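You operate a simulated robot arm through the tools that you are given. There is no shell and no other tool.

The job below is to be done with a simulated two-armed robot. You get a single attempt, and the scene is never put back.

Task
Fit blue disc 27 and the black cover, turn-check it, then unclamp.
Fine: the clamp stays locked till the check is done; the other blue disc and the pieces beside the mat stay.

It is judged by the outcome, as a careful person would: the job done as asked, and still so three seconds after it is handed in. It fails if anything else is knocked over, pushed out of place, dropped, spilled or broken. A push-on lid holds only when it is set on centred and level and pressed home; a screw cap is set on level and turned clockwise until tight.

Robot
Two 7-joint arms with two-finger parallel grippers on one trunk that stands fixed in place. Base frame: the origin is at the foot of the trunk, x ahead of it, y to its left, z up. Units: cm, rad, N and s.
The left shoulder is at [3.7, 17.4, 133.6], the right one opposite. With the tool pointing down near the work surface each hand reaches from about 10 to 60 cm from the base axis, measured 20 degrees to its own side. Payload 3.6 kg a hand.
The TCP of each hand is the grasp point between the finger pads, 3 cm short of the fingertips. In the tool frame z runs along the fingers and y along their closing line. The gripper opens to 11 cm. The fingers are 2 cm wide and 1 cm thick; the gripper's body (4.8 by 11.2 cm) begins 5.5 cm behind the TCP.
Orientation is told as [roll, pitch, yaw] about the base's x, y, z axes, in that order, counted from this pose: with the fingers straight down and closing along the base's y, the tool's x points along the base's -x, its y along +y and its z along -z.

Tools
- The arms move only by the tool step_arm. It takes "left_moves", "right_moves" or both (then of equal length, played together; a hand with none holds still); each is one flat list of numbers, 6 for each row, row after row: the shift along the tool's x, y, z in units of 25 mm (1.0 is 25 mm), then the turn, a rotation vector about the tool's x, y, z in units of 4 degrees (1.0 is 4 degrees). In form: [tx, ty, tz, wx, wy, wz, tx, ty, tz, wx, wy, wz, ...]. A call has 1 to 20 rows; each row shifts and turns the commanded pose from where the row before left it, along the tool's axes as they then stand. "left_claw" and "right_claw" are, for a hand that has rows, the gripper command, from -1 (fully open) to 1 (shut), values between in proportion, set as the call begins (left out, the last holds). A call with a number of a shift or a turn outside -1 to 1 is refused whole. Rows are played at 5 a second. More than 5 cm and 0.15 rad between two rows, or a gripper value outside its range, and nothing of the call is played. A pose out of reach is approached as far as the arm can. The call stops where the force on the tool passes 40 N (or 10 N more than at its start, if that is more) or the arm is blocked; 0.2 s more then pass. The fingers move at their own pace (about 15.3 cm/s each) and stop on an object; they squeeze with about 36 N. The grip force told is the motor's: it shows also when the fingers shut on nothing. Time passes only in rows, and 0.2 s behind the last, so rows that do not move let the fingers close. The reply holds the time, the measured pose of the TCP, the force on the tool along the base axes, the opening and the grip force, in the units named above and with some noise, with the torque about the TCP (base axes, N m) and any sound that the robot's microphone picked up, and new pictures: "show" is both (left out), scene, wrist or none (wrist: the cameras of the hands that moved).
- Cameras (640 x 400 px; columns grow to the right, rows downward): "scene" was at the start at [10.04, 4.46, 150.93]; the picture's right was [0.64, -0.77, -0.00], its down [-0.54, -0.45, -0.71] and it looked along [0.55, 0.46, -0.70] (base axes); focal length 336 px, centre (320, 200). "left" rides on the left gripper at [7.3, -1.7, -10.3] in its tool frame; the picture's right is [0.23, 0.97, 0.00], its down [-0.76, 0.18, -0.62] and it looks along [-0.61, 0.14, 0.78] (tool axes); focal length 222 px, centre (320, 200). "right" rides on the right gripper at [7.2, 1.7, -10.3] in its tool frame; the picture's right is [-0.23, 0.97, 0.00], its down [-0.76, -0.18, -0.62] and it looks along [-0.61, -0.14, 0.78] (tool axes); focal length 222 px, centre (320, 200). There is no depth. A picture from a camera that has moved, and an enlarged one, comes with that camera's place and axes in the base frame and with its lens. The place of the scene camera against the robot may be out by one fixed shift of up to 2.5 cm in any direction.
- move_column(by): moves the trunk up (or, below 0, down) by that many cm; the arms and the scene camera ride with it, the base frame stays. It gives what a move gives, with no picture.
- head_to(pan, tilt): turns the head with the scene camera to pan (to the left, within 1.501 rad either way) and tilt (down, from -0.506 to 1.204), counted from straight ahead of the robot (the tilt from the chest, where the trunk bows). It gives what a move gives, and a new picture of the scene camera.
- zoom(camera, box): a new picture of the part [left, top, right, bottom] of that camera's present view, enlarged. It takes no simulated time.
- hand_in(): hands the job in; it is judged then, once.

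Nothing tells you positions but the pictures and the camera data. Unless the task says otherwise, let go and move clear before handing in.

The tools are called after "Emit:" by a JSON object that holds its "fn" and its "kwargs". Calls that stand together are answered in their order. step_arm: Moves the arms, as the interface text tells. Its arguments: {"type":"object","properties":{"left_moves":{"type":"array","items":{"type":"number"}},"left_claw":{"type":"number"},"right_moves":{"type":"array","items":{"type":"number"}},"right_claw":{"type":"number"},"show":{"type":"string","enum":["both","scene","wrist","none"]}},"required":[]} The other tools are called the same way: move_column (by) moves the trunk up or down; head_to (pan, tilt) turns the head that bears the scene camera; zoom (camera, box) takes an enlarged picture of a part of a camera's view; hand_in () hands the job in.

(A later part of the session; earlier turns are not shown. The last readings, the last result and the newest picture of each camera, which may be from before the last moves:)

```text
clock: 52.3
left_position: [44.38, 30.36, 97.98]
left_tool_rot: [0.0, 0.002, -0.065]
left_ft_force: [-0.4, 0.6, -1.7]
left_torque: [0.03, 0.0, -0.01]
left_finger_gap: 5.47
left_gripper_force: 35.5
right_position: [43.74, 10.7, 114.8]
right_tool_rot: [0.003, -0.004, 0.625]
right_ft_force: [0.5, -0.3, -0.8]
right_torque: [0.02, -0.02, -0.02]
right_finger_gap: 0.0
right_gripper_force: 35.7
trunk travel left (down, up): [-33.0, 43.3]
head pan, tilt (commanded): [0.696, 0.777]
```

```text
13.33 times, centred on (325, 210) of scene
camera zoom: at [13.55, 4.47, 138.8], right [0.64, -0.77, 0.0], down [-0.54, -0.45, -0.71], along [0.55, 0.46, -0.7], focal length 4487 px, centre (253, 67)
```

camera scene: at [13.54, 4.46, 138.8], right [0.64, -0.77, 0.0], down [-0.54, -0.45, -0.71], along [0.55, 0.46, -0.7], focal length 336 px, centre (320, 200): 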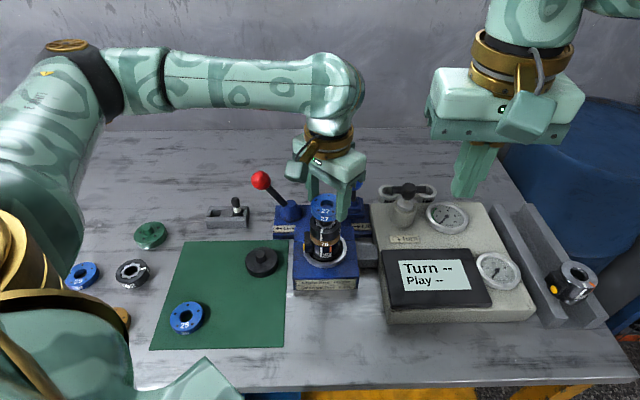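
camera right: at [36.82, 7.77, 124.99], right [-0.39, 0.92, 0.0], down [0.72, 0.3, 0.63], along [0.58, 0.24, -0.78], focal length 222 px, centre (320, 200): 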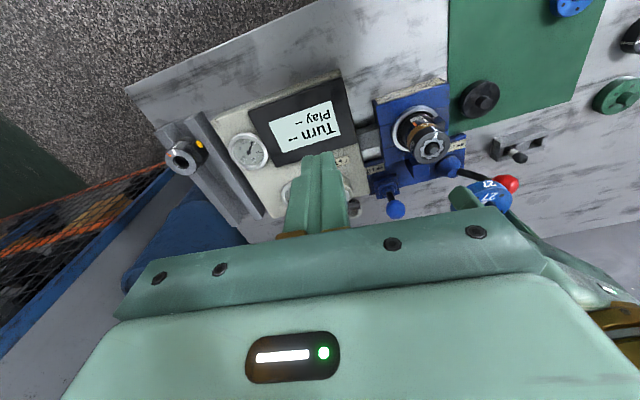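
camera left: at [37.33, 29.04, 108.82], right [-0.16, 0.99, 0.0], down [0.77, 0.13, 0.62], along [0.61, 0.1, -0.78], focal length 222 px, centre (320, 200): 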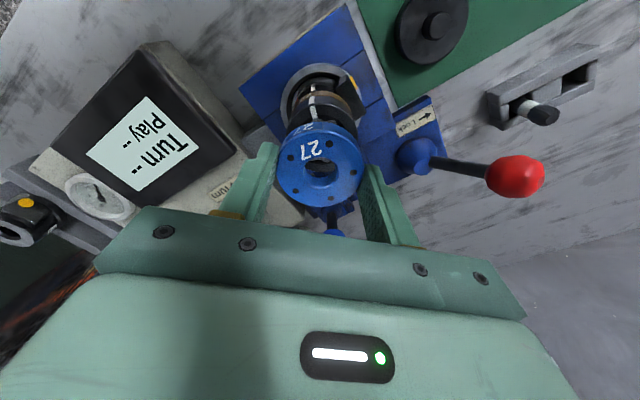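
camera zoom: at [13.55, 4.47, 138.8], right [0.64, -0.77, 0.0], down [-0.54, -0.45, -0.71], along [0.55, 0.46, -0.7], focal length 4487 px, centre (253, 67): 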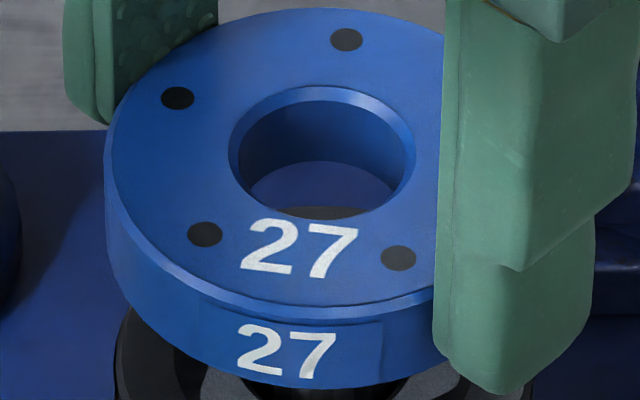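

Alignment is now within about half a millimetre in both views. I lower the disc 1.5 cm so the shaft enters the bore, watching force.

Emit:
{"fn": "step_arm", "kwargs": {"left_moves": [0, 0, 0.15, 0, 0, 0, 0, 0, 0.15, 0, 0, 0, 0, 0, 0.15, 0, 0, 0, 0, 0, 0.15, 0, 0, 0, 0, 0, 0, 0, 0, 0], "show": "none"}}

Emit:
{"fn": "zoom", "kwargs": {"camera": "scene", "box": [300, 190, 350, 240]}}

Emit:
{"fn": "zoom", "kwargs": {"camera": "left", "box": [270, 110, 370, 210]}}

```text
clock: 53.5
left_position: [44.37, 30.37, 96.45]
left_tool_rot: [-0.002, 0.002, -0.068]
left_ft_force: [0.2, 0.3, -1.7]
left_torque: [-0.01, -0.03, 0.01]
left_finger_gap: 5.41
left_gripper_force: 35.8
right_position: [43.68, 10.77, 114.73]
right_tool_rot: [0.004, -0.005, 0.626]
right_ft_force: [0.6, 0.2, -1.0]
right_torque: [0.01, -0.01, 0.01]
right_finger_gap: 0.0
right_gripper_force: 35.8
trunk travel left (down, up): [-33.0, 43.3]
head pan, tilt (commanded): [0.696, 0.777]
```

```text
8.00 times, centred on (325, 215) of scene
camera zoom: at [13.55, 4.47, 138.8], right [0.64, -0.77, 0.0], down [-0.54, -0.45, -0.71], along [0.55, 0.46, -0.7], focal length 2692 px, centre (280, 80)
```

zoom: 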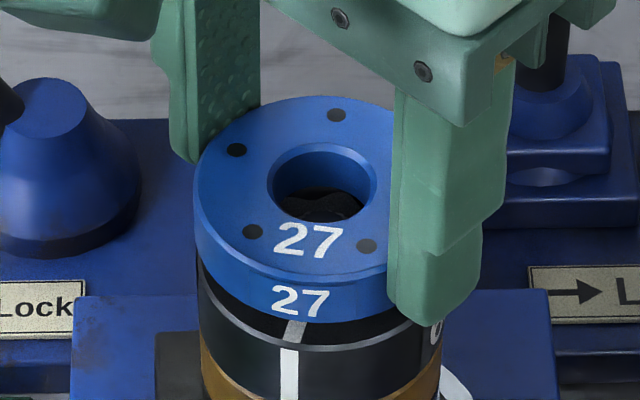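

```text
4.00 times, centred on (320, 160) of left
camera zoom: at [36.97, 29.15, 106.85], right [-0.16, 0.99, 0.0], down [0.77, 0.13, 0.62], along [0.61, 0.1, -0.78], focal length 888 px, centre (320, 360)
```

zoom: 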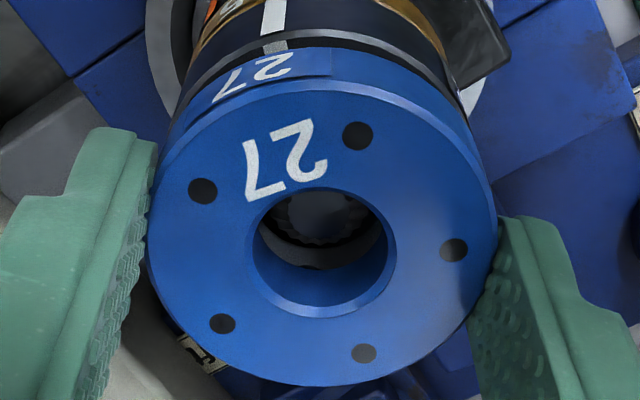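

Emit:
{"fn": "step_arm", "kwargs": {"left_moves": [0, 0, 0.05, 0, 0, 0, 0, 0, 0.05, 0, 0, 0, 0, 0, 0.05, 0, 0, 0], "show": "none"}}

Emit:
{"fn": "zoom", "kwargs": {"camera": "scene", "box": [300, 190, 350, 240]}}

```text
clock: 54.3
left_position: [44.36, 30.19, 96.11]
left_tool_rot: [-0.001, 0.002, -0.066]
left_ft_force: [-0.7, -0.1, -2.0]
left_torque: [-0.05, -0.01, 0.02]
left_finger_gap: 5.43
left_gripper_force: 36.1
right_position: [43.64, 10.71, 114.64]
right_tool_rot: [0.004, -0.006, 0.626]
right_ft_force: [0.2, 0.1, 1.3]
right_torque: [0.02, 0.04, 0.04]
right_finger_gap: 0.0
right_gripper_force: 35.5
trunk travel left (down, up): [-33.0, 43.3]
head pan, tilt (commanded): [0.696, 0.777]
```

```text
8.00 times, centred on (325, 215) of scene
camera zoom: at [13.56, 4.47, 138.8], right [0.64, -0.77, 0.0], down [-0.54, -0.45, -0.71], along [0.55, 0.46, -0.7], focal length 2692 px, centre (280, 80)
```

zoom: 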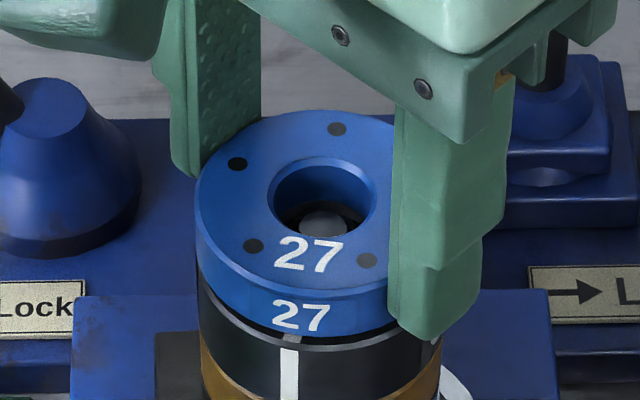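

Still a small gap of about 3 mm; continuing down gently.

Emit:
{"fn": "step_arm", "kwargs": {"left_moves": [0, 0, 0.04, 0, 0, 0, 0, 0, 0.04, 0, 0, 0, 0, 0, 0, 0, 0, 0], "show": "none"}}

Emit:
{"fn": "zoom", "kwargs": {"camera": "scene", "box": [300, 200, 350, 250]}}

Emit:
{"fn": "zoom", "kwargs": {"camera": "left", "box": [270, 110, 370, 210]}}

```text
clock: 55.1
left_position: [44.26, 30.27, 95.96]
left_tool_rot: [-0.002, 0.002, -0.066]
left_ft_force: [-0.1, 0.8, -2.2]
left_torque: [0.01, 0.01, 0.01]
left_finger_gap: 5.4
left_gripper_force: 36.1
right_position: [43.67, 10.78, 114.68]
right_tool_rot: [0.003, -0.005, 0.626]
right_ft_force: [-0.4, -1.2, -0.8]
right_torque: [0.0, -0.01, 0.0]
right_finger_gap: 0.0
right_gripper_force: 36.3
trunk travel left (down, up): [-33.0, 43.3]
head pan, tilt (commanded): [0.696, 0.777]
```

```text
8.00 times, centred on (325, 225) of scene
camera zoom: at [13.56, 4.47, 138.8], right [0.64, -0.77, 0.0], down [-0.54, -0.45, -0.71], along [0.55, 0.46, -0.7], focal length 2692 px, centre (280, 0)
```

zoom: 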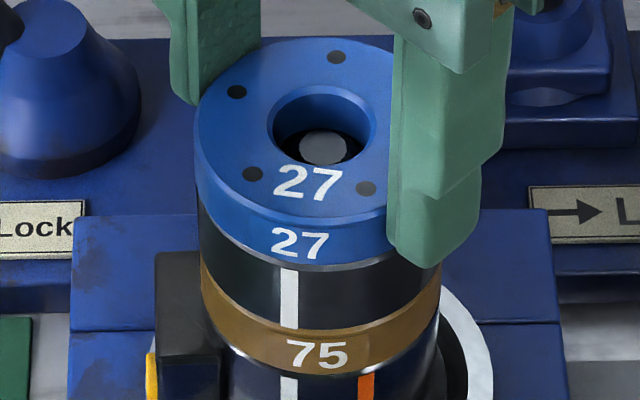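

```text
4.00 times, centred on (320, 160) of left
camera zoom: at [36.87, 29.06, 106.28], right [-0.16, 0.99, 0.0], down [0.77, 0.13, 0.62], along [0.61, 0.1, -0.78], focal length 888 px, centre (320, 360)
```

zoom: 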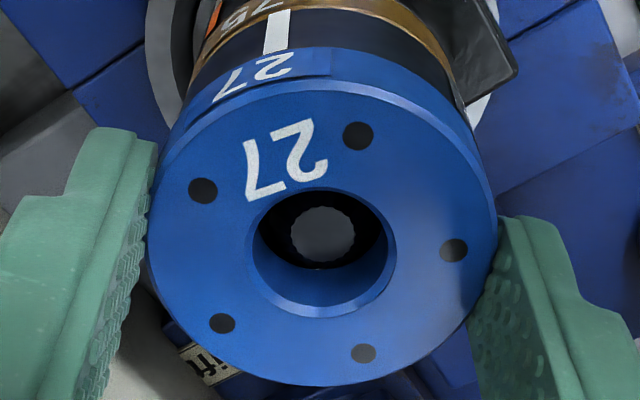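

Emit:
{"fn": "step_arm", "kwargs": {"left_moves": [0, 0, 0.04, 0, 0, 0, 0, 0, 0.04, 0, 0, 0], "show": "none"}}

Emit:
{"fn": "zoom", "kwargs": {"camera": "scene", "box": [305, 210, 345, 250]}}

```text
clock: 55.7
left_position: [44.14, 30.26, 95.74]
left_tool_rot: [0.0, 0.002, -0.067]
left_ft_force: [0.8, 0.7, -2.3]
left_torque: [0.01, -0.01, 0.0]
left_finger_gap: 5.42
left_gripper_force: 35.7
right_position: [43.78, 10.61, 114.82]
right_tool_rot: [0.003, -0.005, 0.625]
right_ft_force: [-0.4, -0.5, -0.5]
right_torque: [0.0, 0.01, -0.04]
right_finger_gap: 0.0
right_gripper_force: 35.7
trunk travel left (down, up): [-33.0, 43.3]
head pan, tilt (commanded): [0.696, 0.777]
```

```text
10.00 times, centred on (325, 230) of scene
camera zoom: at [13.55, 4.47, 138.8], right [0.64, -0.77, 0.0], down [-0.54, -0.45, -0.71], along [0.55, 0.46, -0.7], focal length 3365 px, centre (270, -100)
```

zoom: 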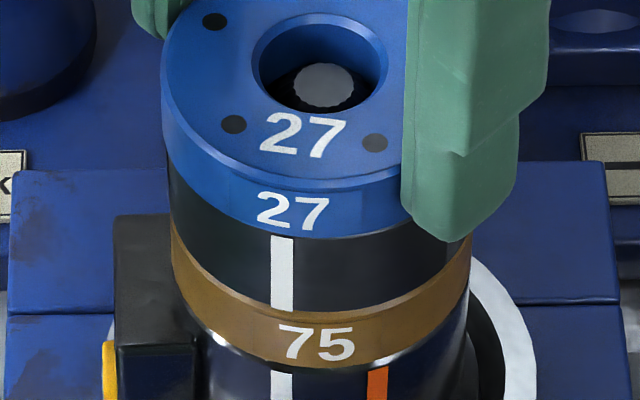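

Emit:
{"fn": "step_arm", "kwargs": {"left_moves": [0, 0, 0.04, 0, 0, 0, 0, 0, 0.04, 0, 0, 0], "show": "none"}}

Emit:
{"fn": "zoom", "kwargs": {"camera": "scene", "box": [305, 210, 345, 250]}}

```text
clock: 56.3
left_position: [44.26, 30.22, 95.71]
left_tool_rot: [0.0, -0.004, -0.064]
left_ft_force: [-1.2, 1.0, 16.4]
left_torque: [0.28, -0.07, 0.08]
left_finger_gap: 5.42
left_gripper_force: 35.8
right_position: [43.54, 10.66, 114.84]
right_tool_rot: [0.003, -0.007, 0.626]
right_ft_force: [0.3, 0.5, -0.3]
right_torque: [0.02, 0.01, 0.0]
right_finger_gap: 0.03
right_gripper_force: 36.0
trunk travel left (down, up): [-33.0, 43.3]
head pan, tilt (commanded): [0.696, 0.777]
```

```text
10.00 times, centred on (325, 230) of scene
camera zoom: at [13.37, 4.39, 138.85], right [0.64, -0.77, 0.0], down [-0.54, -0.45, -0.71], along [0.55, 0.46, -0.7], focal length 3365 px, centre (270, -100)
```

zoom: 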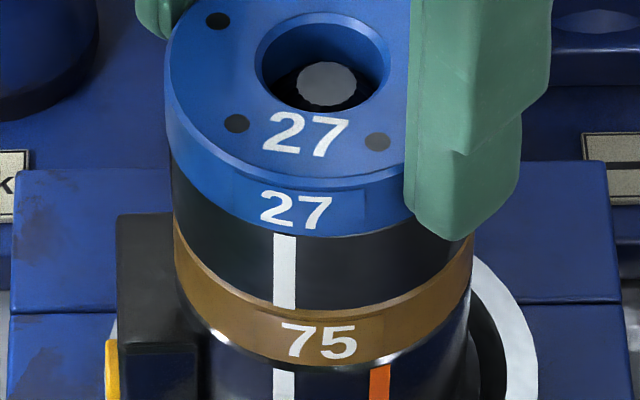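

Contact at 16 N: the disc rests on the star piece. Before releasing, I check centring from the right camera and left camera.

Emit:
{"fn": "zoom", "kwargs": {"camera": "right", "box": [405, 115, 465, 175]}}

Emit:
{"fn": "zoom", "kwargs": {"camera": "left", "box": [280, 110, 365, 195]}}

```text
6.67 times, centred on (435, 145) of right
camera zoom: at [36.65, 7.69, 125.09], right [-0.39, 0.92, 0.0], down [0.72, 0.3, 0.63], along [0.58, 0.25, -0.78], focal length 1481 px, centre (-447, 567)
```

zoom: 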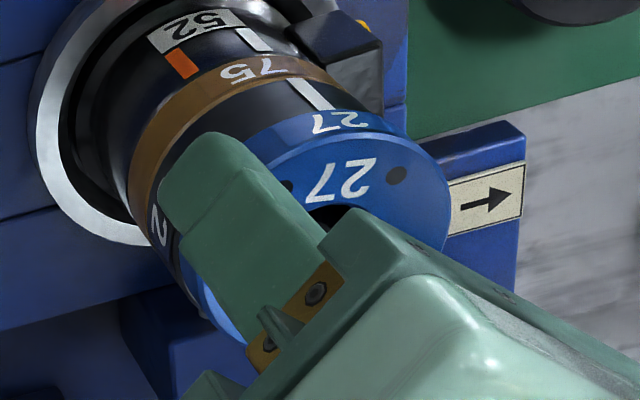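

```text
4.71 times, centred on (322, 152) of left
camera zoom: at [36.82, 29.09, 106.03], right [-0.16, 0.99, 0.0], down [0.77, 0.13, 0.63], along [0.62, 0.1, -0.78], focal length 1045 px, centre (308, 424)
```

zoom: 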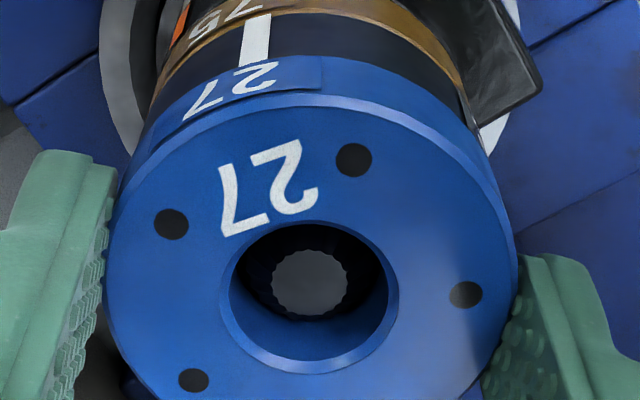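

The bore and shaft look centred within about a millimetre. I ease the pressing force slightly and open the fingers.

Emit:
{"fn": "step_arm", "kwargs": {"left_moves": [0, 0, -0.04, 0, 0, 0], "show": "none"}}

Emit:
{"fn": "step_arm", "kwargs": {"left_moves": [0, 0, 0, 0, 0, 0, 0, 0, 0, 0, 0, 0, 0, 0, 0, 0, 0, 0], "left_claw": -0.4, "show": "none"}}

Emit:
{"fn": "zoom", "kwargs": {"camera": "left", "box": [250, 80, 390, 220]}}

Emit:
{"fn": "zoom", "kwargs": {"camera": "scene", "box": [300, 200, 350, 250]}}

```text
clock: 56.7
left_position: [44.25, 30.36, 95.78]
left_tool_rot: [0.0, 0.0, -0.066]
left_ft_force: [4.1, 0.2, 11.8]
left_torque: [0.03, -0.47, 0.05]
left_finger_gap: 5.41
left_gripper_force: 35.9
right_position: [43.56, 10.52, 114.84]
right_tool_rot: [0.005, -0.006, 0.625]
right_ft_force: [0.9, 1.0, 0.4]
right_torque: [-0.03, -0.01, 0.0]
right_finger_gap: 0.02
right_gripper_force: 35.8
trunk travel left (down, up): [-33.0, 43.3]
head pan, tilt (commanded): [0.696, 0.777]
```

```text
clock: 57.5
left_position: [44.12, 30.36, 95.5]
left_tool_rot: [-0.002, 0.003, -0.065]
left_ft_force: [0.0, -0.6, -0.3]
left_torque: [0.02, 0.0, -0.03]
left_finger_gap: 7.7
left_gripper_force: 0.1
right_position: [43.62, 10.72, 114.75]
right_tool_rot: [0.004, -0.006, 0.626]
right_ft_force: [-0.7, 0.1, -0.2]
right_torque: [0.01, 0.02, -0.02]
right_finger_gap: 0.01
right_gripper_force: 35.5
trunk travel left (down, up): [-33.0, 43.3]
head pan, tilt (commanded): [0.696, 0.777]
```

```text
2.86 times, centred on (320, 150) of left
camera zoom: at [36.82, 29.17, 105.99], right [-0.16, 0.99, 0.0], down [0.77, 0.13, 0.62], along [0.61, 0.1, -0.78], focal length 635 px, centre (320, 343)
```

zoom: 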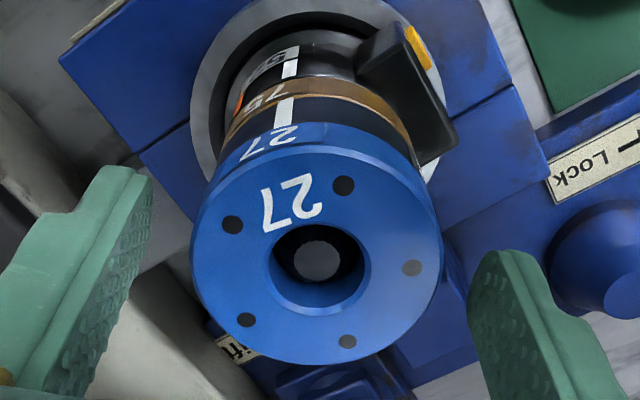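

```text
8.00 times, centred on (325, 225) of scene
camera zoom: at [13.54, 4.46, 138.8], right [0.64, -0.77, 0.0], down [-0.54, -0.45, -0.71], along [0.55, 0.46, -0.7], focal length 2692 px, centre (280, 0)
```

zoom: 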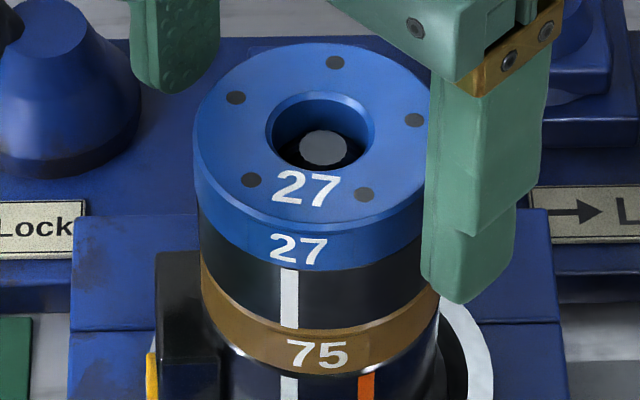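

Disc is released and sits flat. I rise straight up and inspect the centring.

Emit:
{"fn": "step_arm", "kwargs": {"left_moves": [0, 0, -0.5, 0, 0, 0, 0, 0, -0.8, 0, 0, 0, 0, 0, -0.8, 0, 0, 0, 0, 0, -0.8, 0, 0, 0, 0, 0, -0.8, 0, 0, 0], "show": "both"}}

Emit:
{"fn": "zoom", "kwargs": {"camera": "scene", "box": [300, 195, 350, 245]}}

Emit:
{"fn": "zoom", "kwargs": {"camera": "right", "box": [405, 115, 465, 175]}}

Emit:
{"fn": "zoom", "kwargs": {"camera": "left", "box": [280, 70, 365, 140]}}

```text
clock: 58.7
left_position: [44.49, 30.42, 105.09]
left_tool_rot: [-0.001, 0.001, -0.067]
left_ft_force: [-0.8, -0.5, 0.6]
left_torque: [0.0, 0.03, 0.03]
left_finger_gap: 7.72
left_gripper_force: 0.2
right_position: [43.65, 10.77, 114.81]
right_tool_rot: [0.003, -0.008, 0.625]
right_ft_force: [0.3, 0.4, 0.2]
right_torque: [0.0, 0.0, 0.01]
right_finger_gap: 0.0
right_gripper_force: 36.2
trunk travel left (down, up): [-33.0, 43.3]
head pan, tilt (commanded): [0.696, 0.777]
camera scene: at [13.52, 4.44, 138.8], right [0.64, -0.77, 0.0], down [-0.54, -0.45, -0.71], along [0.55, 0.46, -0.7], focal length 336 px, centre (320, 200)
camera left: at [36.99, 29.22, 115.35], right [-0.16, 0.99, 0.0], down [0.77, 0.13, 0.62], along [0.61, 0.1, -0.78], focal length 222 px, centre (320, 200)
```

scene: 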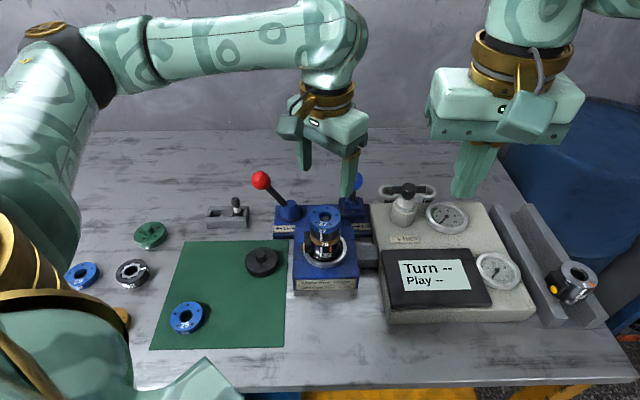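
left: 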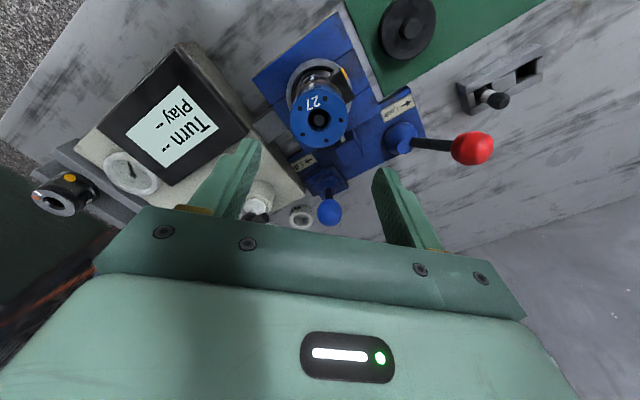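

```text
8.00 times, centred on (325, 220) of scene
camera zoom: at [13.52, 4.44, 138.8], right [0.64, -0.77, 0.0], down [-0.54, -0.45, -0.71], along [0.55, 0.46, -0.7], focal length 2692 px, centre (280, 40)
```

zoom: 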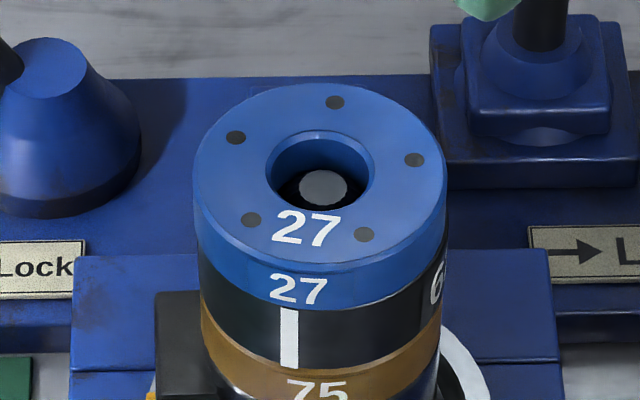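

```text
6.67 times, centred on (435, 145) of right
camera zoom: at [36.78, 7.74, 125.01], right [-0.39, 0.92, 0.0], down [0.72, 0.3, 0.63], along [0.58, 0.24, -0.78], focal length 1481 px, centre (-447, 567)
```

zoom: 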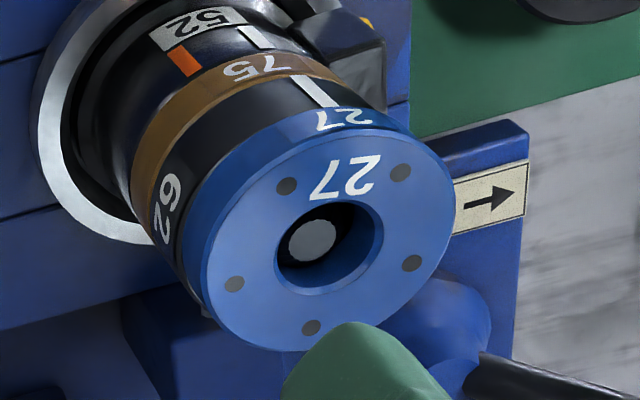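

```text
5.71 times, centred on (322, 105) of left
camera zoom: at [36.99, 29.22, 115.35], right [-0.16, 0.99, 0.0], down [0.77, 0.13, 0.62], along [0.61, 0.1, -0.78], focal length 1269 px, centre (306, 743)
```

zoom: 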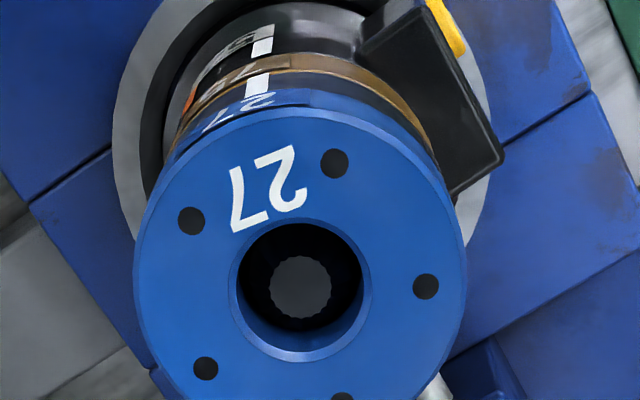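

Emit:
{"fn": "zoom", "kwargs": {"camera": "right", "box": [418, 128, 448, 168]}}

Emit:
{"fn": "zoom", "kwargs": {"camera": "right", "box": [420, 115, 480, 155]}}

Emit:
{"fn": "zoom", "kwargs": {"camera": "scene", "box": [304, 210, 344, 240]}}

Emit:
{"fn": "zoom", "kwargs": {"camera": "left", "box": [285, 70, 355, 120]}}

```text
10.00 times, centred on (433, 148) of right
camera zoom: at [36.78, 7.74, 125.01], right [-0.39, 0.92, 0.0], down [0.72, 0.3, 0.63], along [0.58, 0.24, -0.78], focal length 2221 px, centre (-810, 720)
```

zoom: 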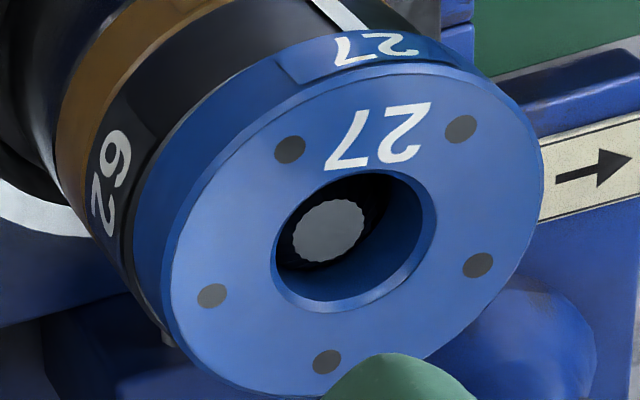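

```text
10.00 times, centred on (450, 135) of right
camera zoom: at [36.78, 7.74, 125.01], right [-0.39, 0.92, 0.0], down [0.72, 0.3, 0.63], along [0.58, 0.24, -0.78], focal length 2221 px, centre (-980, 850)
```

zoom: 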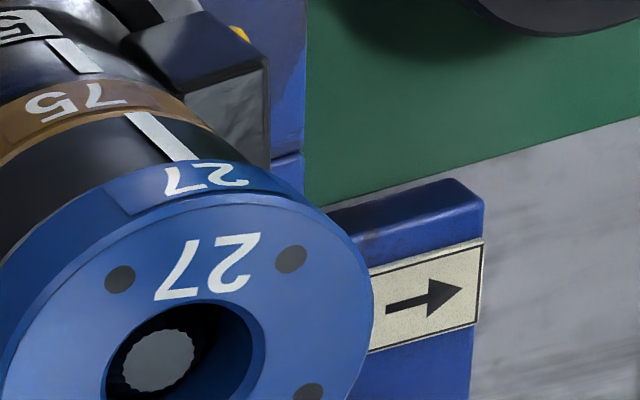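

```text
13.33 times, centred on (324, 225) of scene
camera zoom: at [13.52, 4.44, 138.8], right [0.64, -0.77, 0.0], down [-0.54, -0.45, -0.71], along [0.55, 0.46, -0.7], focal length 4487 px, centre (267, -133)
```

zoom: 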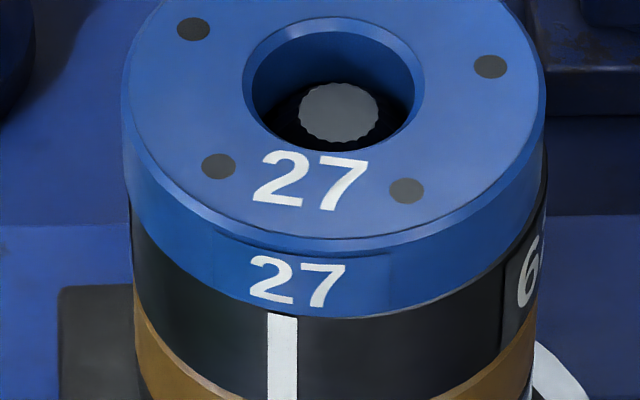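

```text
8.00 times, centred on (320, 95) of left
camera zoom: at [36.99, 29.22, 115.35], right [-0.16, 0.99, 0.0], down [0.77, 0.13, 0.62], along [0.61, 0.1, -0.78], focal length 1777 px, centre (320, 1040)
```

zoom: 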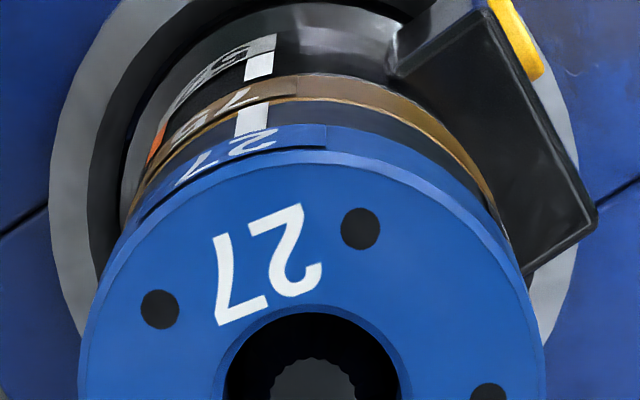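

The disc is seated but its bore sits about 1.7 mm short in x of the shaft (the arm drifted a little during descent). I'll re-grip it and shift it +1.7 mm.

Emit:
{"fn": "step_arm", "kwargs": {"left_moves": [0, 0, 0.75, 0, 0, 0, 0, 0, 0.75, 0, 0, 0, 0, 0, 0.75, 0, 0, 0, 0, 0, 0.75, 0, 0, 0, 0, 0, 0.6, 0, 0, 0, 0, 0, 0.1, 0, 0, 0, 0, 0, 0, 0, 0, 0], "show": "none"}}

Emit:
{"fn": "zoom", "kwargs": {"camera": "left", "box": [250, 80, 390, 220]}}

Emit:
{"fn": "zoom", "kwargs": {"camera": "scene", "box": [300, 195, 350, 245]}}

```text
clock: 60.3
left_position: [44.26, 30.34, 95.4]
left_tool_rot: [-0.001, 0.002, -0.067]
left_ft_force: [0.1, -0.5, 0.2]
left_torque: [0.03, -0.01, 0.02]
left_finger_gap: 7.67
left_gripper_force: 0.1
right_position: [43.56, 10.76, 114.78]
right_tool_rot: [0.003, -0.008, 0.626]
right_ft_force: [0.3, -0.1, 0.0]
right_torque: [0.01, -0.01, 0.03]
right_finger_gap: 0.0
right_gripper_force: 35.8
trunk travel left (down, up): [-33.0, 43.3]
head pan, tilt (commanded): [0.696, 0.777]
```

```text
2.86 times, centred on (320, 150) of left
camera zoom: at [36.88, 29.07, 105.78], right [-0.16, 0.99, 0.0], down [0.77, 0.13, 0.62], along [0.61, 0.1, -0.78], focal length 635 px, centre (320, 343)
```

zoom: 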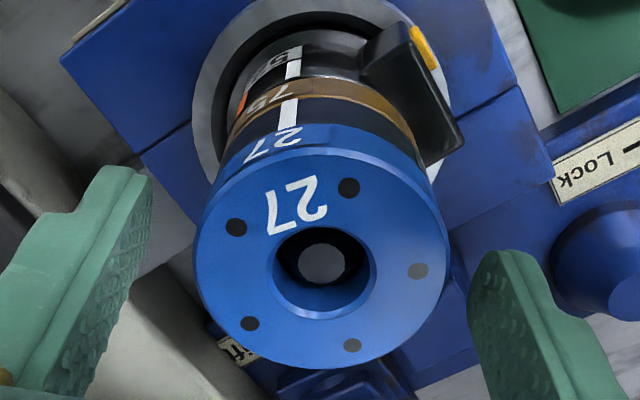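

```text
8.00 times, centred on (325, 220) of scene
camera zoom: at [13.54, 4.46, 138.8], right [0.64, -0.77, 0.0], down [-0.54, -0.45, -0.71], along [0.55, 0.46, -0.7], focal length 2692 px, centre (280, 40)
```

zoom: 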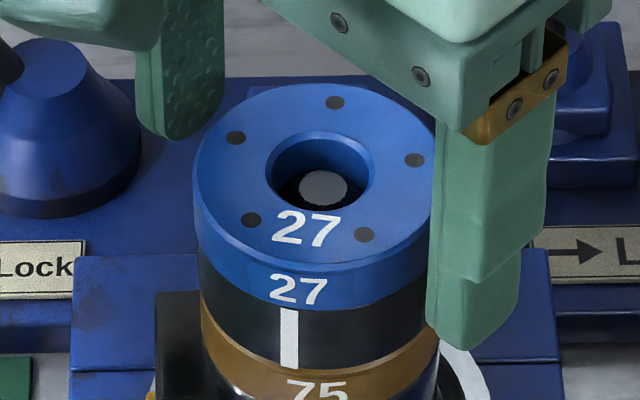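

Emit:
{"fn": "step_arm", "kwargs": {"left_moves": [0, 0, -0.12, 0, 0, 0, 0, 0, 0, 0, 0, 0, 0, 0, 0, 0, 0, 0], "left_claw": 1, "show": "none"}}

Emit:
{"fn": "step_arm", "kwargs": {"left_moves": [0, 0, -0.06, 0, 0, 0, -0.068, 0.005, 0, 0, 0, 0, 0, 0, 0, 0, 0, 0], "show": "none"}}

Emit:
{"fn": "zoom", "kwargs": {"camera": "scene", "box": [304, 205, 344, 245]}}

Emit:
{"fn": "zoom", "kwargs": {"camera": "left", "box": [280, 100, 365, 195]}}

```text
clock: 61.1
left_position: [44.38, 30.28, 95.87]
left_tool_rot: [-0.001, 0.002, -0.065]
left_ft_force: [-0.5, 0.5, -1.5]
left_torque: [-0.01, 0.02, 0.02]
left_finger_gap: 5.45
left_gripper_force: 35.9
right_position: [43.58, 10.72, 114.8]
right_tool_rot: [0.004, -0.006, 0.624]
right_ft_force: [0.1, 0.4, 0.0]
right_torque: [0.0, 0.02, -0.01]
right_finger_gap: 0.03
right_gripper_force: 36.0
trunk travel left (down, up): [-33.0, 43.3]
head pan, tilt (commanded): [0.696, 0.777]
```

```text
clock: 61.9
left_position: [44.47, 30.28, 95.94]
left_tool_rot: [-0.002, 0.001, -0.066]
left_ft_force: [-0.6, 1.1, -2.7]
left_torque: [-0.02, 0.01, 0.03]
left_finger_gap: 5.45
left_gripper_force: 36.3
right_position: [43.67, 10.74, 114.7]
right_tool_rot: [0.004, -0.005, 0.624]
right_ft_force: [-0.9, 0.6, -0.6]
right_torque: [-0.01, 0.02, -0.04]
right_finger_gap: 0.0
right_gripper_force: 36.1
trunk travel left (down, up): [-33.0, 43.3]
head pan, tilt (commanded): [0.696, 0.777]
```

```text
10.00 times, centred on (324, 225) of scene
camera zoom: at [13.55, 4.47, 138.8], right [0.64, -0.77, 0.0], down [-0.54, -0.45, -0.71], along [0.55, 0.46, -0.7], focal length 3365 px, centre (280, -50)
```

zoom: 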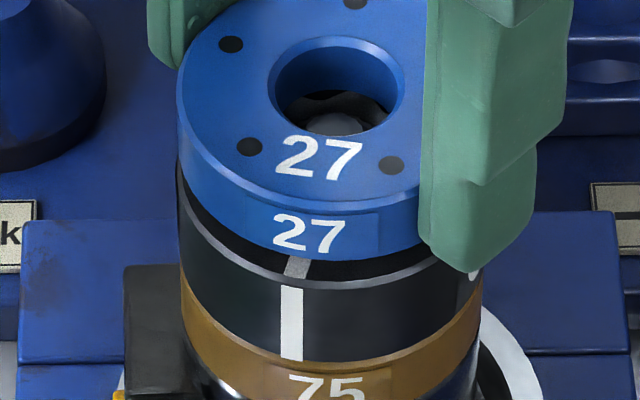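

```text
4.21 times, centred on (322, 148) of left
camera zoom: at [37.09, 29.14, 106.36], right [-0.16, 0.99, 0.0], down [0.77, 0.13, 0.62], along [0.61, 0.1, -0.78], focal length 935 px, centre (310, 421)
```

zoom: 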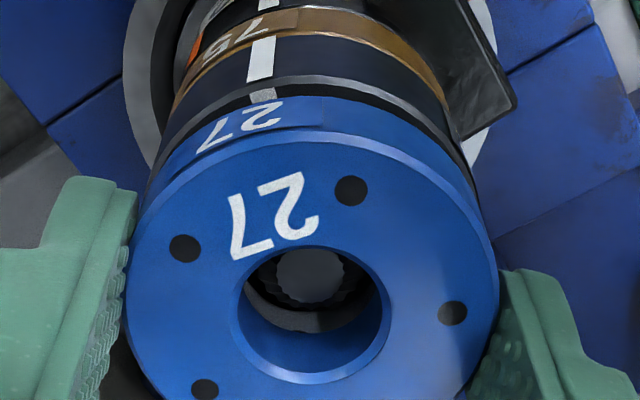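

Emit:
{"fn": "step_arm", "kwargs": {"left_moves": [0, 0, 0.05, 0, 0, 0, 0, 0, 0.05, 0, 0, 0, 0, 0, 0.02, 0, 0, 0, 0, 0, 0, 0, 0, 0], "show": "none"}}

Emit:
{"fn": "zoom", "kwargs": {"camera": "scene", "box": [304, 205, 344, 245]}}

Emit:
{"fn": "zoom", "kwargs": {"camera": "left", "box": [280, 100, 365, 195]}}

```text
clock: 62.9
left_position: [44.45, 30.33, 95.79]
left_tool_rot: [-0.001, 0.002, -0.066]
left_ft_force: [-0.7, 0.3, -1.8]
left_torque: [0.02, -0.02, -0.03]
left_finger_gap: 5.42
left_gripper_force: 36.4
right_position: [43.7, 10.65, 114.72]
right_tool_rot: [0.003, -0.005, 0.626]
right_ft_force: [-0.5, 0.1, 0.5]
right_torque: [-0.04, -0.01, 0.0]
right_finger_gap: 0.01
right_gripper_force: 35.4
trunk travel left (down, up): [-33.0, 43.3]
head pan, tilt (commanded): [0.696, 0.777]
```

```text
10.00 times, centred on (324, 225) of scene
camera zoom: at [13.56, 4.47, 138.8], right [0.64, -0.77, 0.0], down [-0.54, -0.45, -0.71], along [0.55, 0.46, -0.7], focal length 3365 px, centre (280, -50)
```

zoom: 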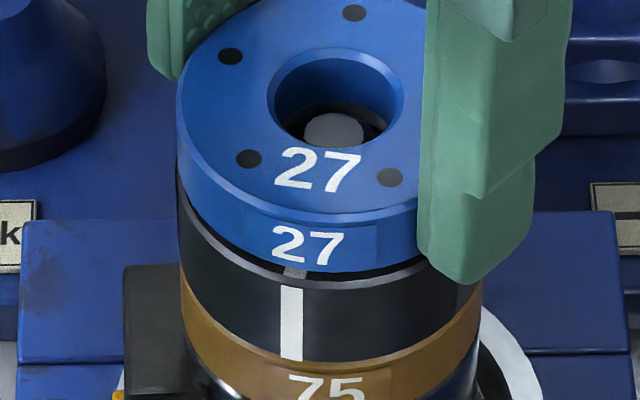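

```text
4.21 times, centred on (322, 148) of left
camera zoom: at [37.07, 29.13, 106.08], right [-0.16, 0.99, 0.0], down [0.77, 0.13, 0.62], along [0.61, 0.1, -0.78], focal length 935 px, centre (310, 421)
```

zoom: 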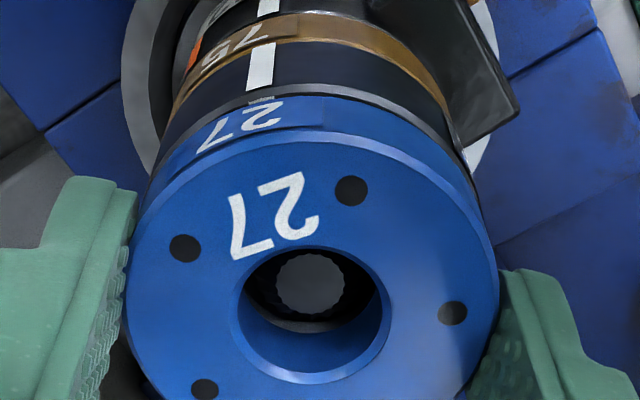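

Emit:
{"fn": "step_arm", "kwargs": {"left_moves": [0, 0, 0.04, 0, 0, 0, 0, 0, 0.04, 0, 0, 0, 0, 0, 0, 0, 0, 0], "show": "none"}}

Emit:
{"fn": "zoom", "kwargs": {"camera": "scene", "box": [304, 205, 344, 245]}}

Emit:
{"fn": "zoom", "kwargs": {"camera": "left", "box": [280, 100, 365, 195]}}

```text
clock: 63.7
left_position: [44.51, 30.33, 95.46]
left_tool_rot: [-0.002, 0.003, -0.068]
left_ft_force: [0.8, -0.7, -1.6]
left_torque: [-0.02, 0.03, 0.0]
left_finger_gap: 5.43
left_gripper_force: 36.0
right_position: [43.61, 10.72, 114.58]
right_tool_rot: [0.005, -0.004, 0.625]
right_ft_force: [0.7, 0.1, 1.0]
right_torque: [-0.03, -0.01, -0.02]
right_finger_gap: 0.01
right_gripper_force: 35.5
trunk travel left (down, up): [-33.0, 43.3]
head pan, tilt (commanded): [0.696, 0.777]
```

```text
10.00 times, centred on (324, 225) of scene
camera zoom: at [13.56, 4.47, 138.8], right [0.64, -0.77, 0.0], down [-0.54, -0.45, -0.71], along [0.55, 0.46, -0.7], focal length 3365 px, centre (280, -50)
```

zoom: 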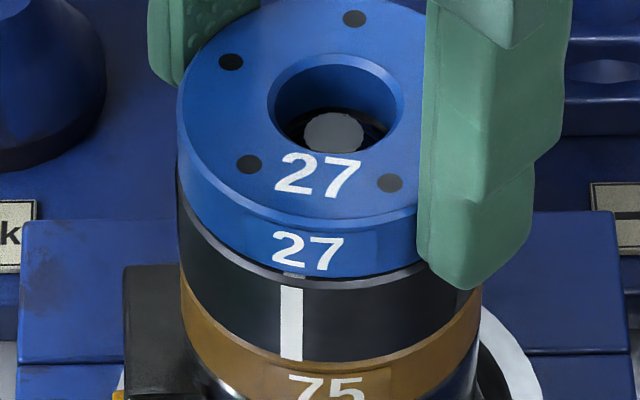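

```text
4.21 times, centred on (322, 148) of left
camera zoom: at [37.13, 29.17, 105.85], right [-0.16, 0.99, 0.0], down [0.77, 0.13, 0.62], along [0.61, 0.1, -0.78], focal length 935 px, centre (310, 421)
```

zoom: 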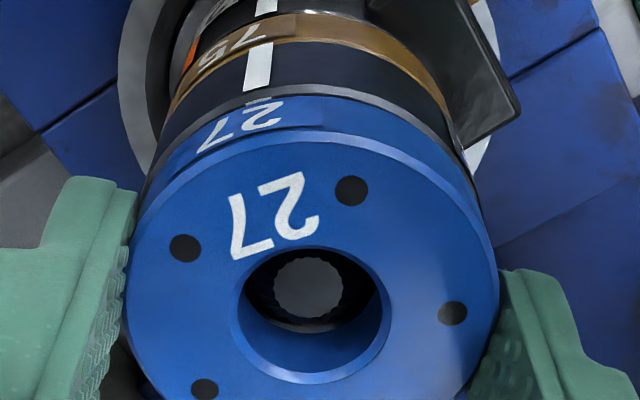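

Emit:
{"fn": "step_arm", "kwargs": {"left_moves": [0, 0, 0.04, 0, 0, 0, 0, 0, 0.03, 0, 0, 0, 0, 0, 0, 0, 0, 0], "show": "none"}}

Emit:
{"fn": "zoom", "kwargs": {"camera": "scene", "box": [304, 205, 344, 245]}}

Emit:
{"fn": "zoom", "kwargs": {"camera": "left", "box": [280, 100, 365, 195]}}

Emit:
{"fn": "zoom", "kwargs": {"camera": "right", "box": [405, 115, 465, 175]}}

```text
clock: 64.5
left_position: [44.51, 30.41, 95.5]
left_tool_rot: [0.001, -0.003, -0.065]
left_ft_force: [3.0, 5.6, 17.6]
left_torque: [0.27, 0.33, -0.09]
left_finger_gap: 5.41
left_gripper_force: 36.1
right_position: [43.6, 10.75, 114.87]
right_tool_rot: [0.001, -0.008, 0.625]
right_ft_force: [0.1, -0.2, 0.5]
right_torque: [-0.01, 0.0, 0.01]
right_finger_gap: 0.0
right_gripper_force: 36.0
trunk travel left (down, up): [-33.0, 43.3]
head pan, tilt (commanded): [0.696, 0.777]
```

```text
10.00 times, centred on (324, 225) of scene
camera zoom: at [13.45, 4.45, 138.83], right [0.64, -0.77, 0.0], down [-0.54, -0.45, -0.71], along [0.55, 0.46, -0.7], focal length 3365 px, centre (280, -50)
```

zoom: 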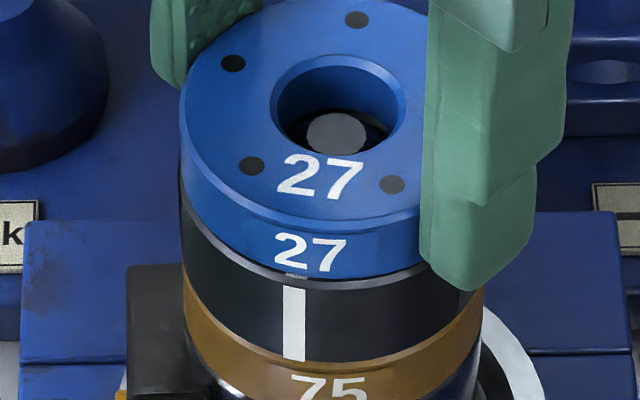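

```text
4.21 times, centred on (322, 148) of left
camera zoom: at [37.06, 29.14, 105.81], right [-0.16, 0.99, 0.0], down [0.77, 0.13, 0.62], along [0.62, 0.1, -0.78], focal length 935 px, centre (310, 421)
```

zoom: 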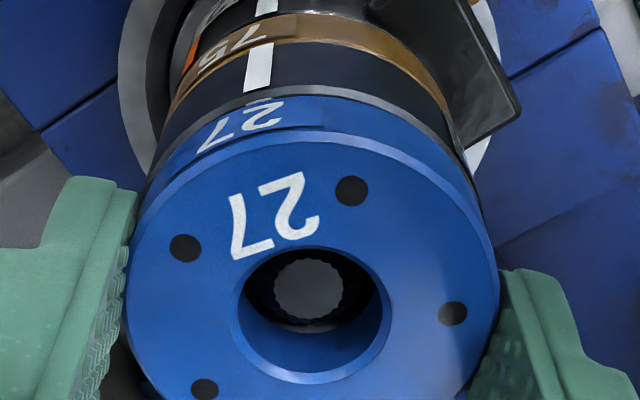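

```text
6.67 times, centred on (435, 145) of right
camera zoom: at [36.72, 7.75, 125.06], right [-0.39, 0.92, 0.0], down [0.72, 0.3, 0.63], along [0.58, 0.25, -0.78], focal length 1481 px, centre (-447, 567)
```

zoom: 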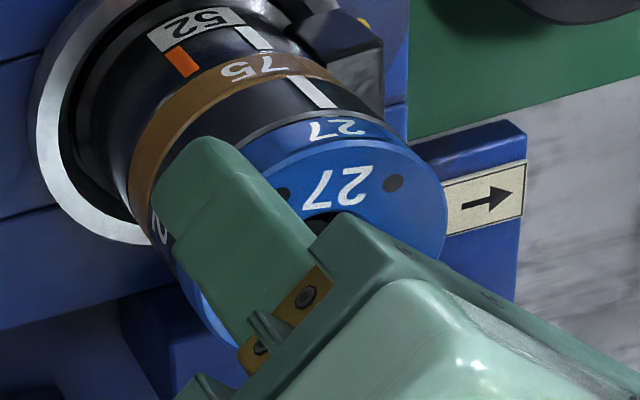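

Contact again, and the bore–shaft offset is now under 1 mm in every view. Releasing and rising.

Emit:
{"fn": "step_arm", "kwargs": {"left_moves": [0, 0, -0.04, 0, 0, 0, 0, 0, 0, 0, 0, 0], "show": "none"}}

Emit:
{"fn": "step_arm", "kwargs": {"left_moves": [0, 0, 0, 0, 0, 0, 0, 0, 0, 0, 0, 0, 0, 0, 0, 0, 0, 0], "left_claw": -0.4, "show": "none"}}

Emit:
{"fn": "step_arm", "kwargs": {"left_moves": [0, 0, -0.5, 0, 0, 0, 0, 0, -0.8, 0, 0, 0, 0, 0, -0.8, 0, 0, 0, 0, 0, -0.8, 0, 0, 0, 0, 0, -0.8, 0, 0, 0], "show": "none"}}

Emit:
{"fn": "zoom", "kwargs": {"camera": "scene", "box": [304, 205, 344, 245]}}

Emit:
{"fn": "zoom", "kwargs": {"camera": "left", "box": [280, 70, 365, 140]}}

Emit:
{"fn": "zoom", "kwargs": {"camera": "right", "box": [418, 128, 448, 168]}}

```text
clock: 65.1
left_position: [44.44, 30.23, 95.5]
left_tool_rot: [-0.001, 0.002, -0.066]
left_ft_force: [3.9, 2.7, 8.6]
left_torque: [0.11, -0.24, 0.04]
left_finger_gap: 5.43
left_gripper_force: 36.2
right_position: [43.59, 10.77, 114.75]
right_tool_rot: [0.003, -0.007, 0.625]
right_ft_force: [0.3, -0.1, 0.1]
right_torque: [0.03, 0.03, -0.02]
right_finger_gap: 0.0
right_gripper_force: 36.4
trunk travel left (down, up): [-33.0, 43.3]
head pan, tilt (commanded): [0.696, 0.777]
```

```text
clock: 65.9
left_position: [44.42, 30.38, 95.47]
left_tool_rot: [-0.001, 0.002, -0.066]
left_ft_force: [0.2, 0.0, 0.5]
left_torque: [-0.02, -0.02, 0.0]
left_finger_gap: 7.68
left_gripper_force: 0.1
right_position: [43.71, 10.61, 114.73]
right_tool_rot: [0.005, -0.007, 0.625]
right_ft_force: [-1.0, 0.4, 0.4]
right_torque: [-0.01, -0.06, 0.01]
right_finger_gap: 0.03
right_gripper_force: 36.9
trunk travel left (down, up): [-33.0, 43.3]
head pan, tilt (commanded): [0.696, 0.777]
```

```text
clock: 67.1
left_position: [44.38, 30.35, 104.88]
left_tool_rot: [-0.002, 0.0, -0.065]
left_ft_force: [0.3, 0.3, 0.3]
left_torque: [0.02, -0.04, -0.01]
left_finger_gap: 7.71
left_gripper_force: 0.0
right_position: [43.59, 10.59, 114.78]
right_tool_rot: [0.003, -0.007, 0.626]
right_ft_force: [0.0, -0.5, -1.1]
right_torque: [0.0, -0.01, 0.03]
right_finger_gap: 0.0
right_gripper_force: 36.1
trunk travel left (down, up): [-33.0, 43.3]
head pan, tilt (commanded): [0.696, 0.777]
```

```text
10.00 times, centred on (324, 225) of scene
camera zoom: at [13.52, 4.44, 138.8], right [0.64, -0.77, 0.0], down [-0.54, -0.45, -0.71], along [0.55, 0.46, -0.7], focal length 3365 px, centre (280, -50)
```

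zoom: 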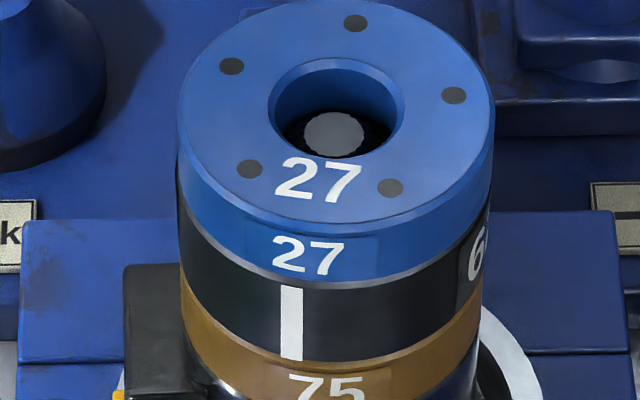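

```text
5.71 times, centred on (322, 105) of left
camera zoom: at [37.02, 29.19, 115.23], right [-0.16, 0.99, 0.0], down [0.77, 0.13, 0.62], along [0.61, 0.1, -0.78], focal length 1269 px, centre (306, 743)
```

zoom: 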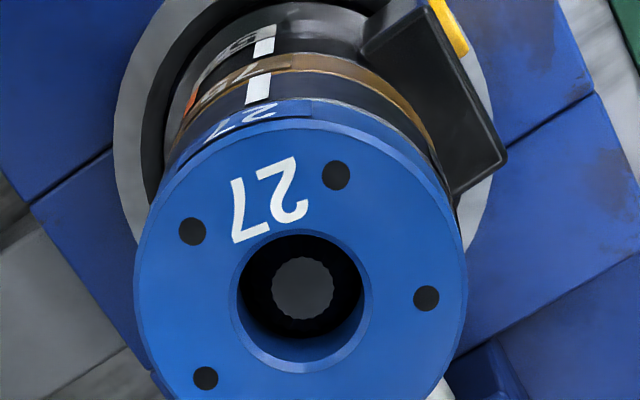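

```text
10.00 times, centred on (433, 148) of right
camera zoom: at [36.78, 7.73, 125.02], right [-0.39, 0.92, 0.0], down [0.72, 0.3, 0.63], along [0.58, 0.24, -0.78], focal length 2221 px, centre (-810, 720)
```

zoom: 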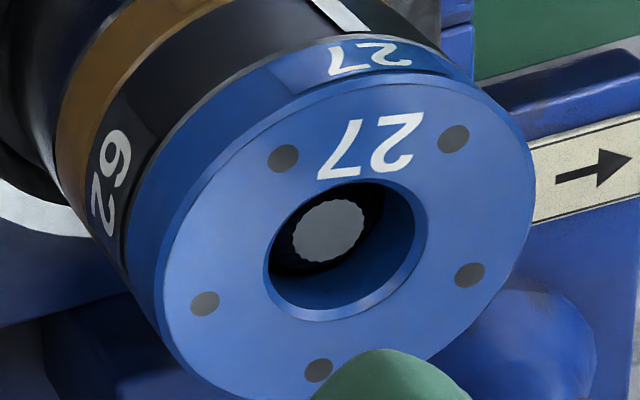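

Disc 27 is centred on the stack. Next: the black cover; I move the left hand over it.

Emit:
{"fn": "step_arm", "kwargs": {"left_moves": [0.738, 0.694, 0, 0, 0, 0, 0.738, 0.694, 0, 0, 0, 0, 0.738, 0.694, 0, 0, 0, 0, 0.738, 0.694, 0, 0, 0, 0, 0.738, 0.694, 0, 0, 0, 0, 0, 0, 0.8, 0, 0, 0, 0, 0, 0.8, 0, 0, 0, 0, 0, 0.8, 0, 0, 0, 0, 0, 0.8, 0, 0, 0, 0, 0, 0.8, 0, 0, 0], "left_claw": -0.6, "show": "both"}}

Emit:
{"fn": "zoom", "kwargs": {"camera": "left", "box": [240, 80, 400, 220]}}

```text
clock: 69.3
left_position: [36.1, 39.24, 94.68]
left_tool_rot: [-0.003, 0.001, -0.065]
left_ft_force: [1.3, -0.5, -0.2]
left_torque: [-0.02, -0.02, 0.01]
left_finger_gap: 8.81
left_gripper_force: 0.1
right_position: [43.7, 10.75, 114.79]
right_tool_rot: [0.004, -0.005, 0.625]
right_ft_force: [-0.5, 0.8, -0.2]
right_torque: [0.01, -0.04, -0.01]
right_finger_gap: 0.03
right_gripper_force: 35.8
trunk travel left (down, up): [-33.0, 43.3]
head pan, tilt (commanded): [0.696, 0.777]
camera scene: at [13.56, 4.48, 138.8], right [0.64, -0.77, 0.0], down [-0.54, -0.45, -0.71], along [0.55, 0.46, -0.7], focal length 336 px, centre (320, 200)
camera left: at [28.64, 38.15, 105.1], right [-0.16, 0.99, 0.0], down [0.77, 0.13, 0.62], along [0.61, 0.1, -0.78], focal length 222 px, centre (320, 200)
```

scene: 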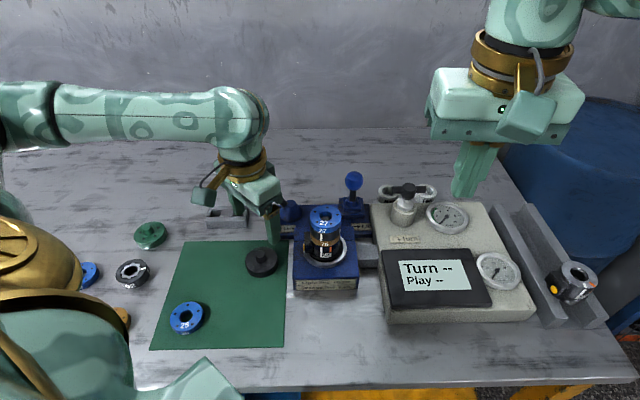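
left: 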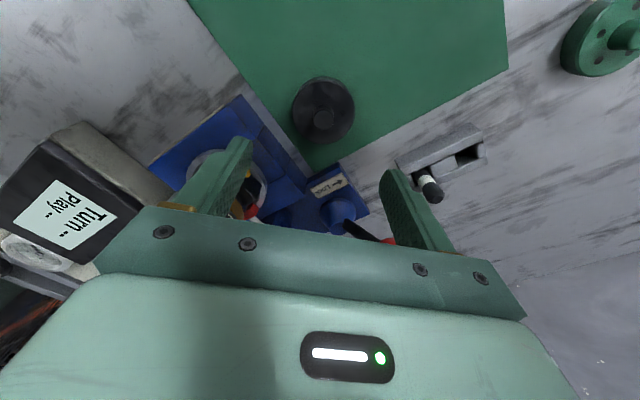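

```text
2.86 times, centred on (320, 150) of left
camera zoom: at [28.64, 38.15, 105.1], right [-0.16, 0.99, 0.0], down [0.77, 0.13, 0.62], along [0.61, 0.1, -0.78], focal length 635 px, centre (320, 343)
```

zoom: 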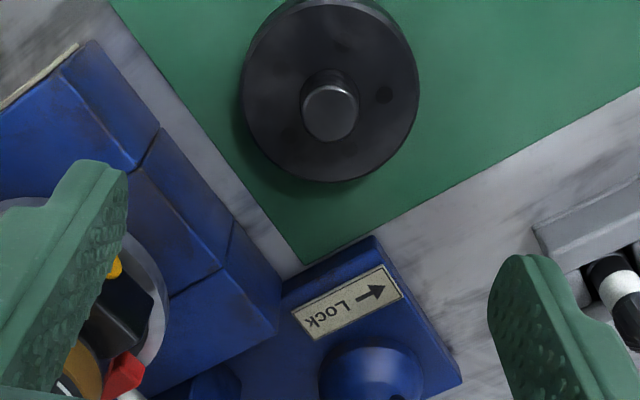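

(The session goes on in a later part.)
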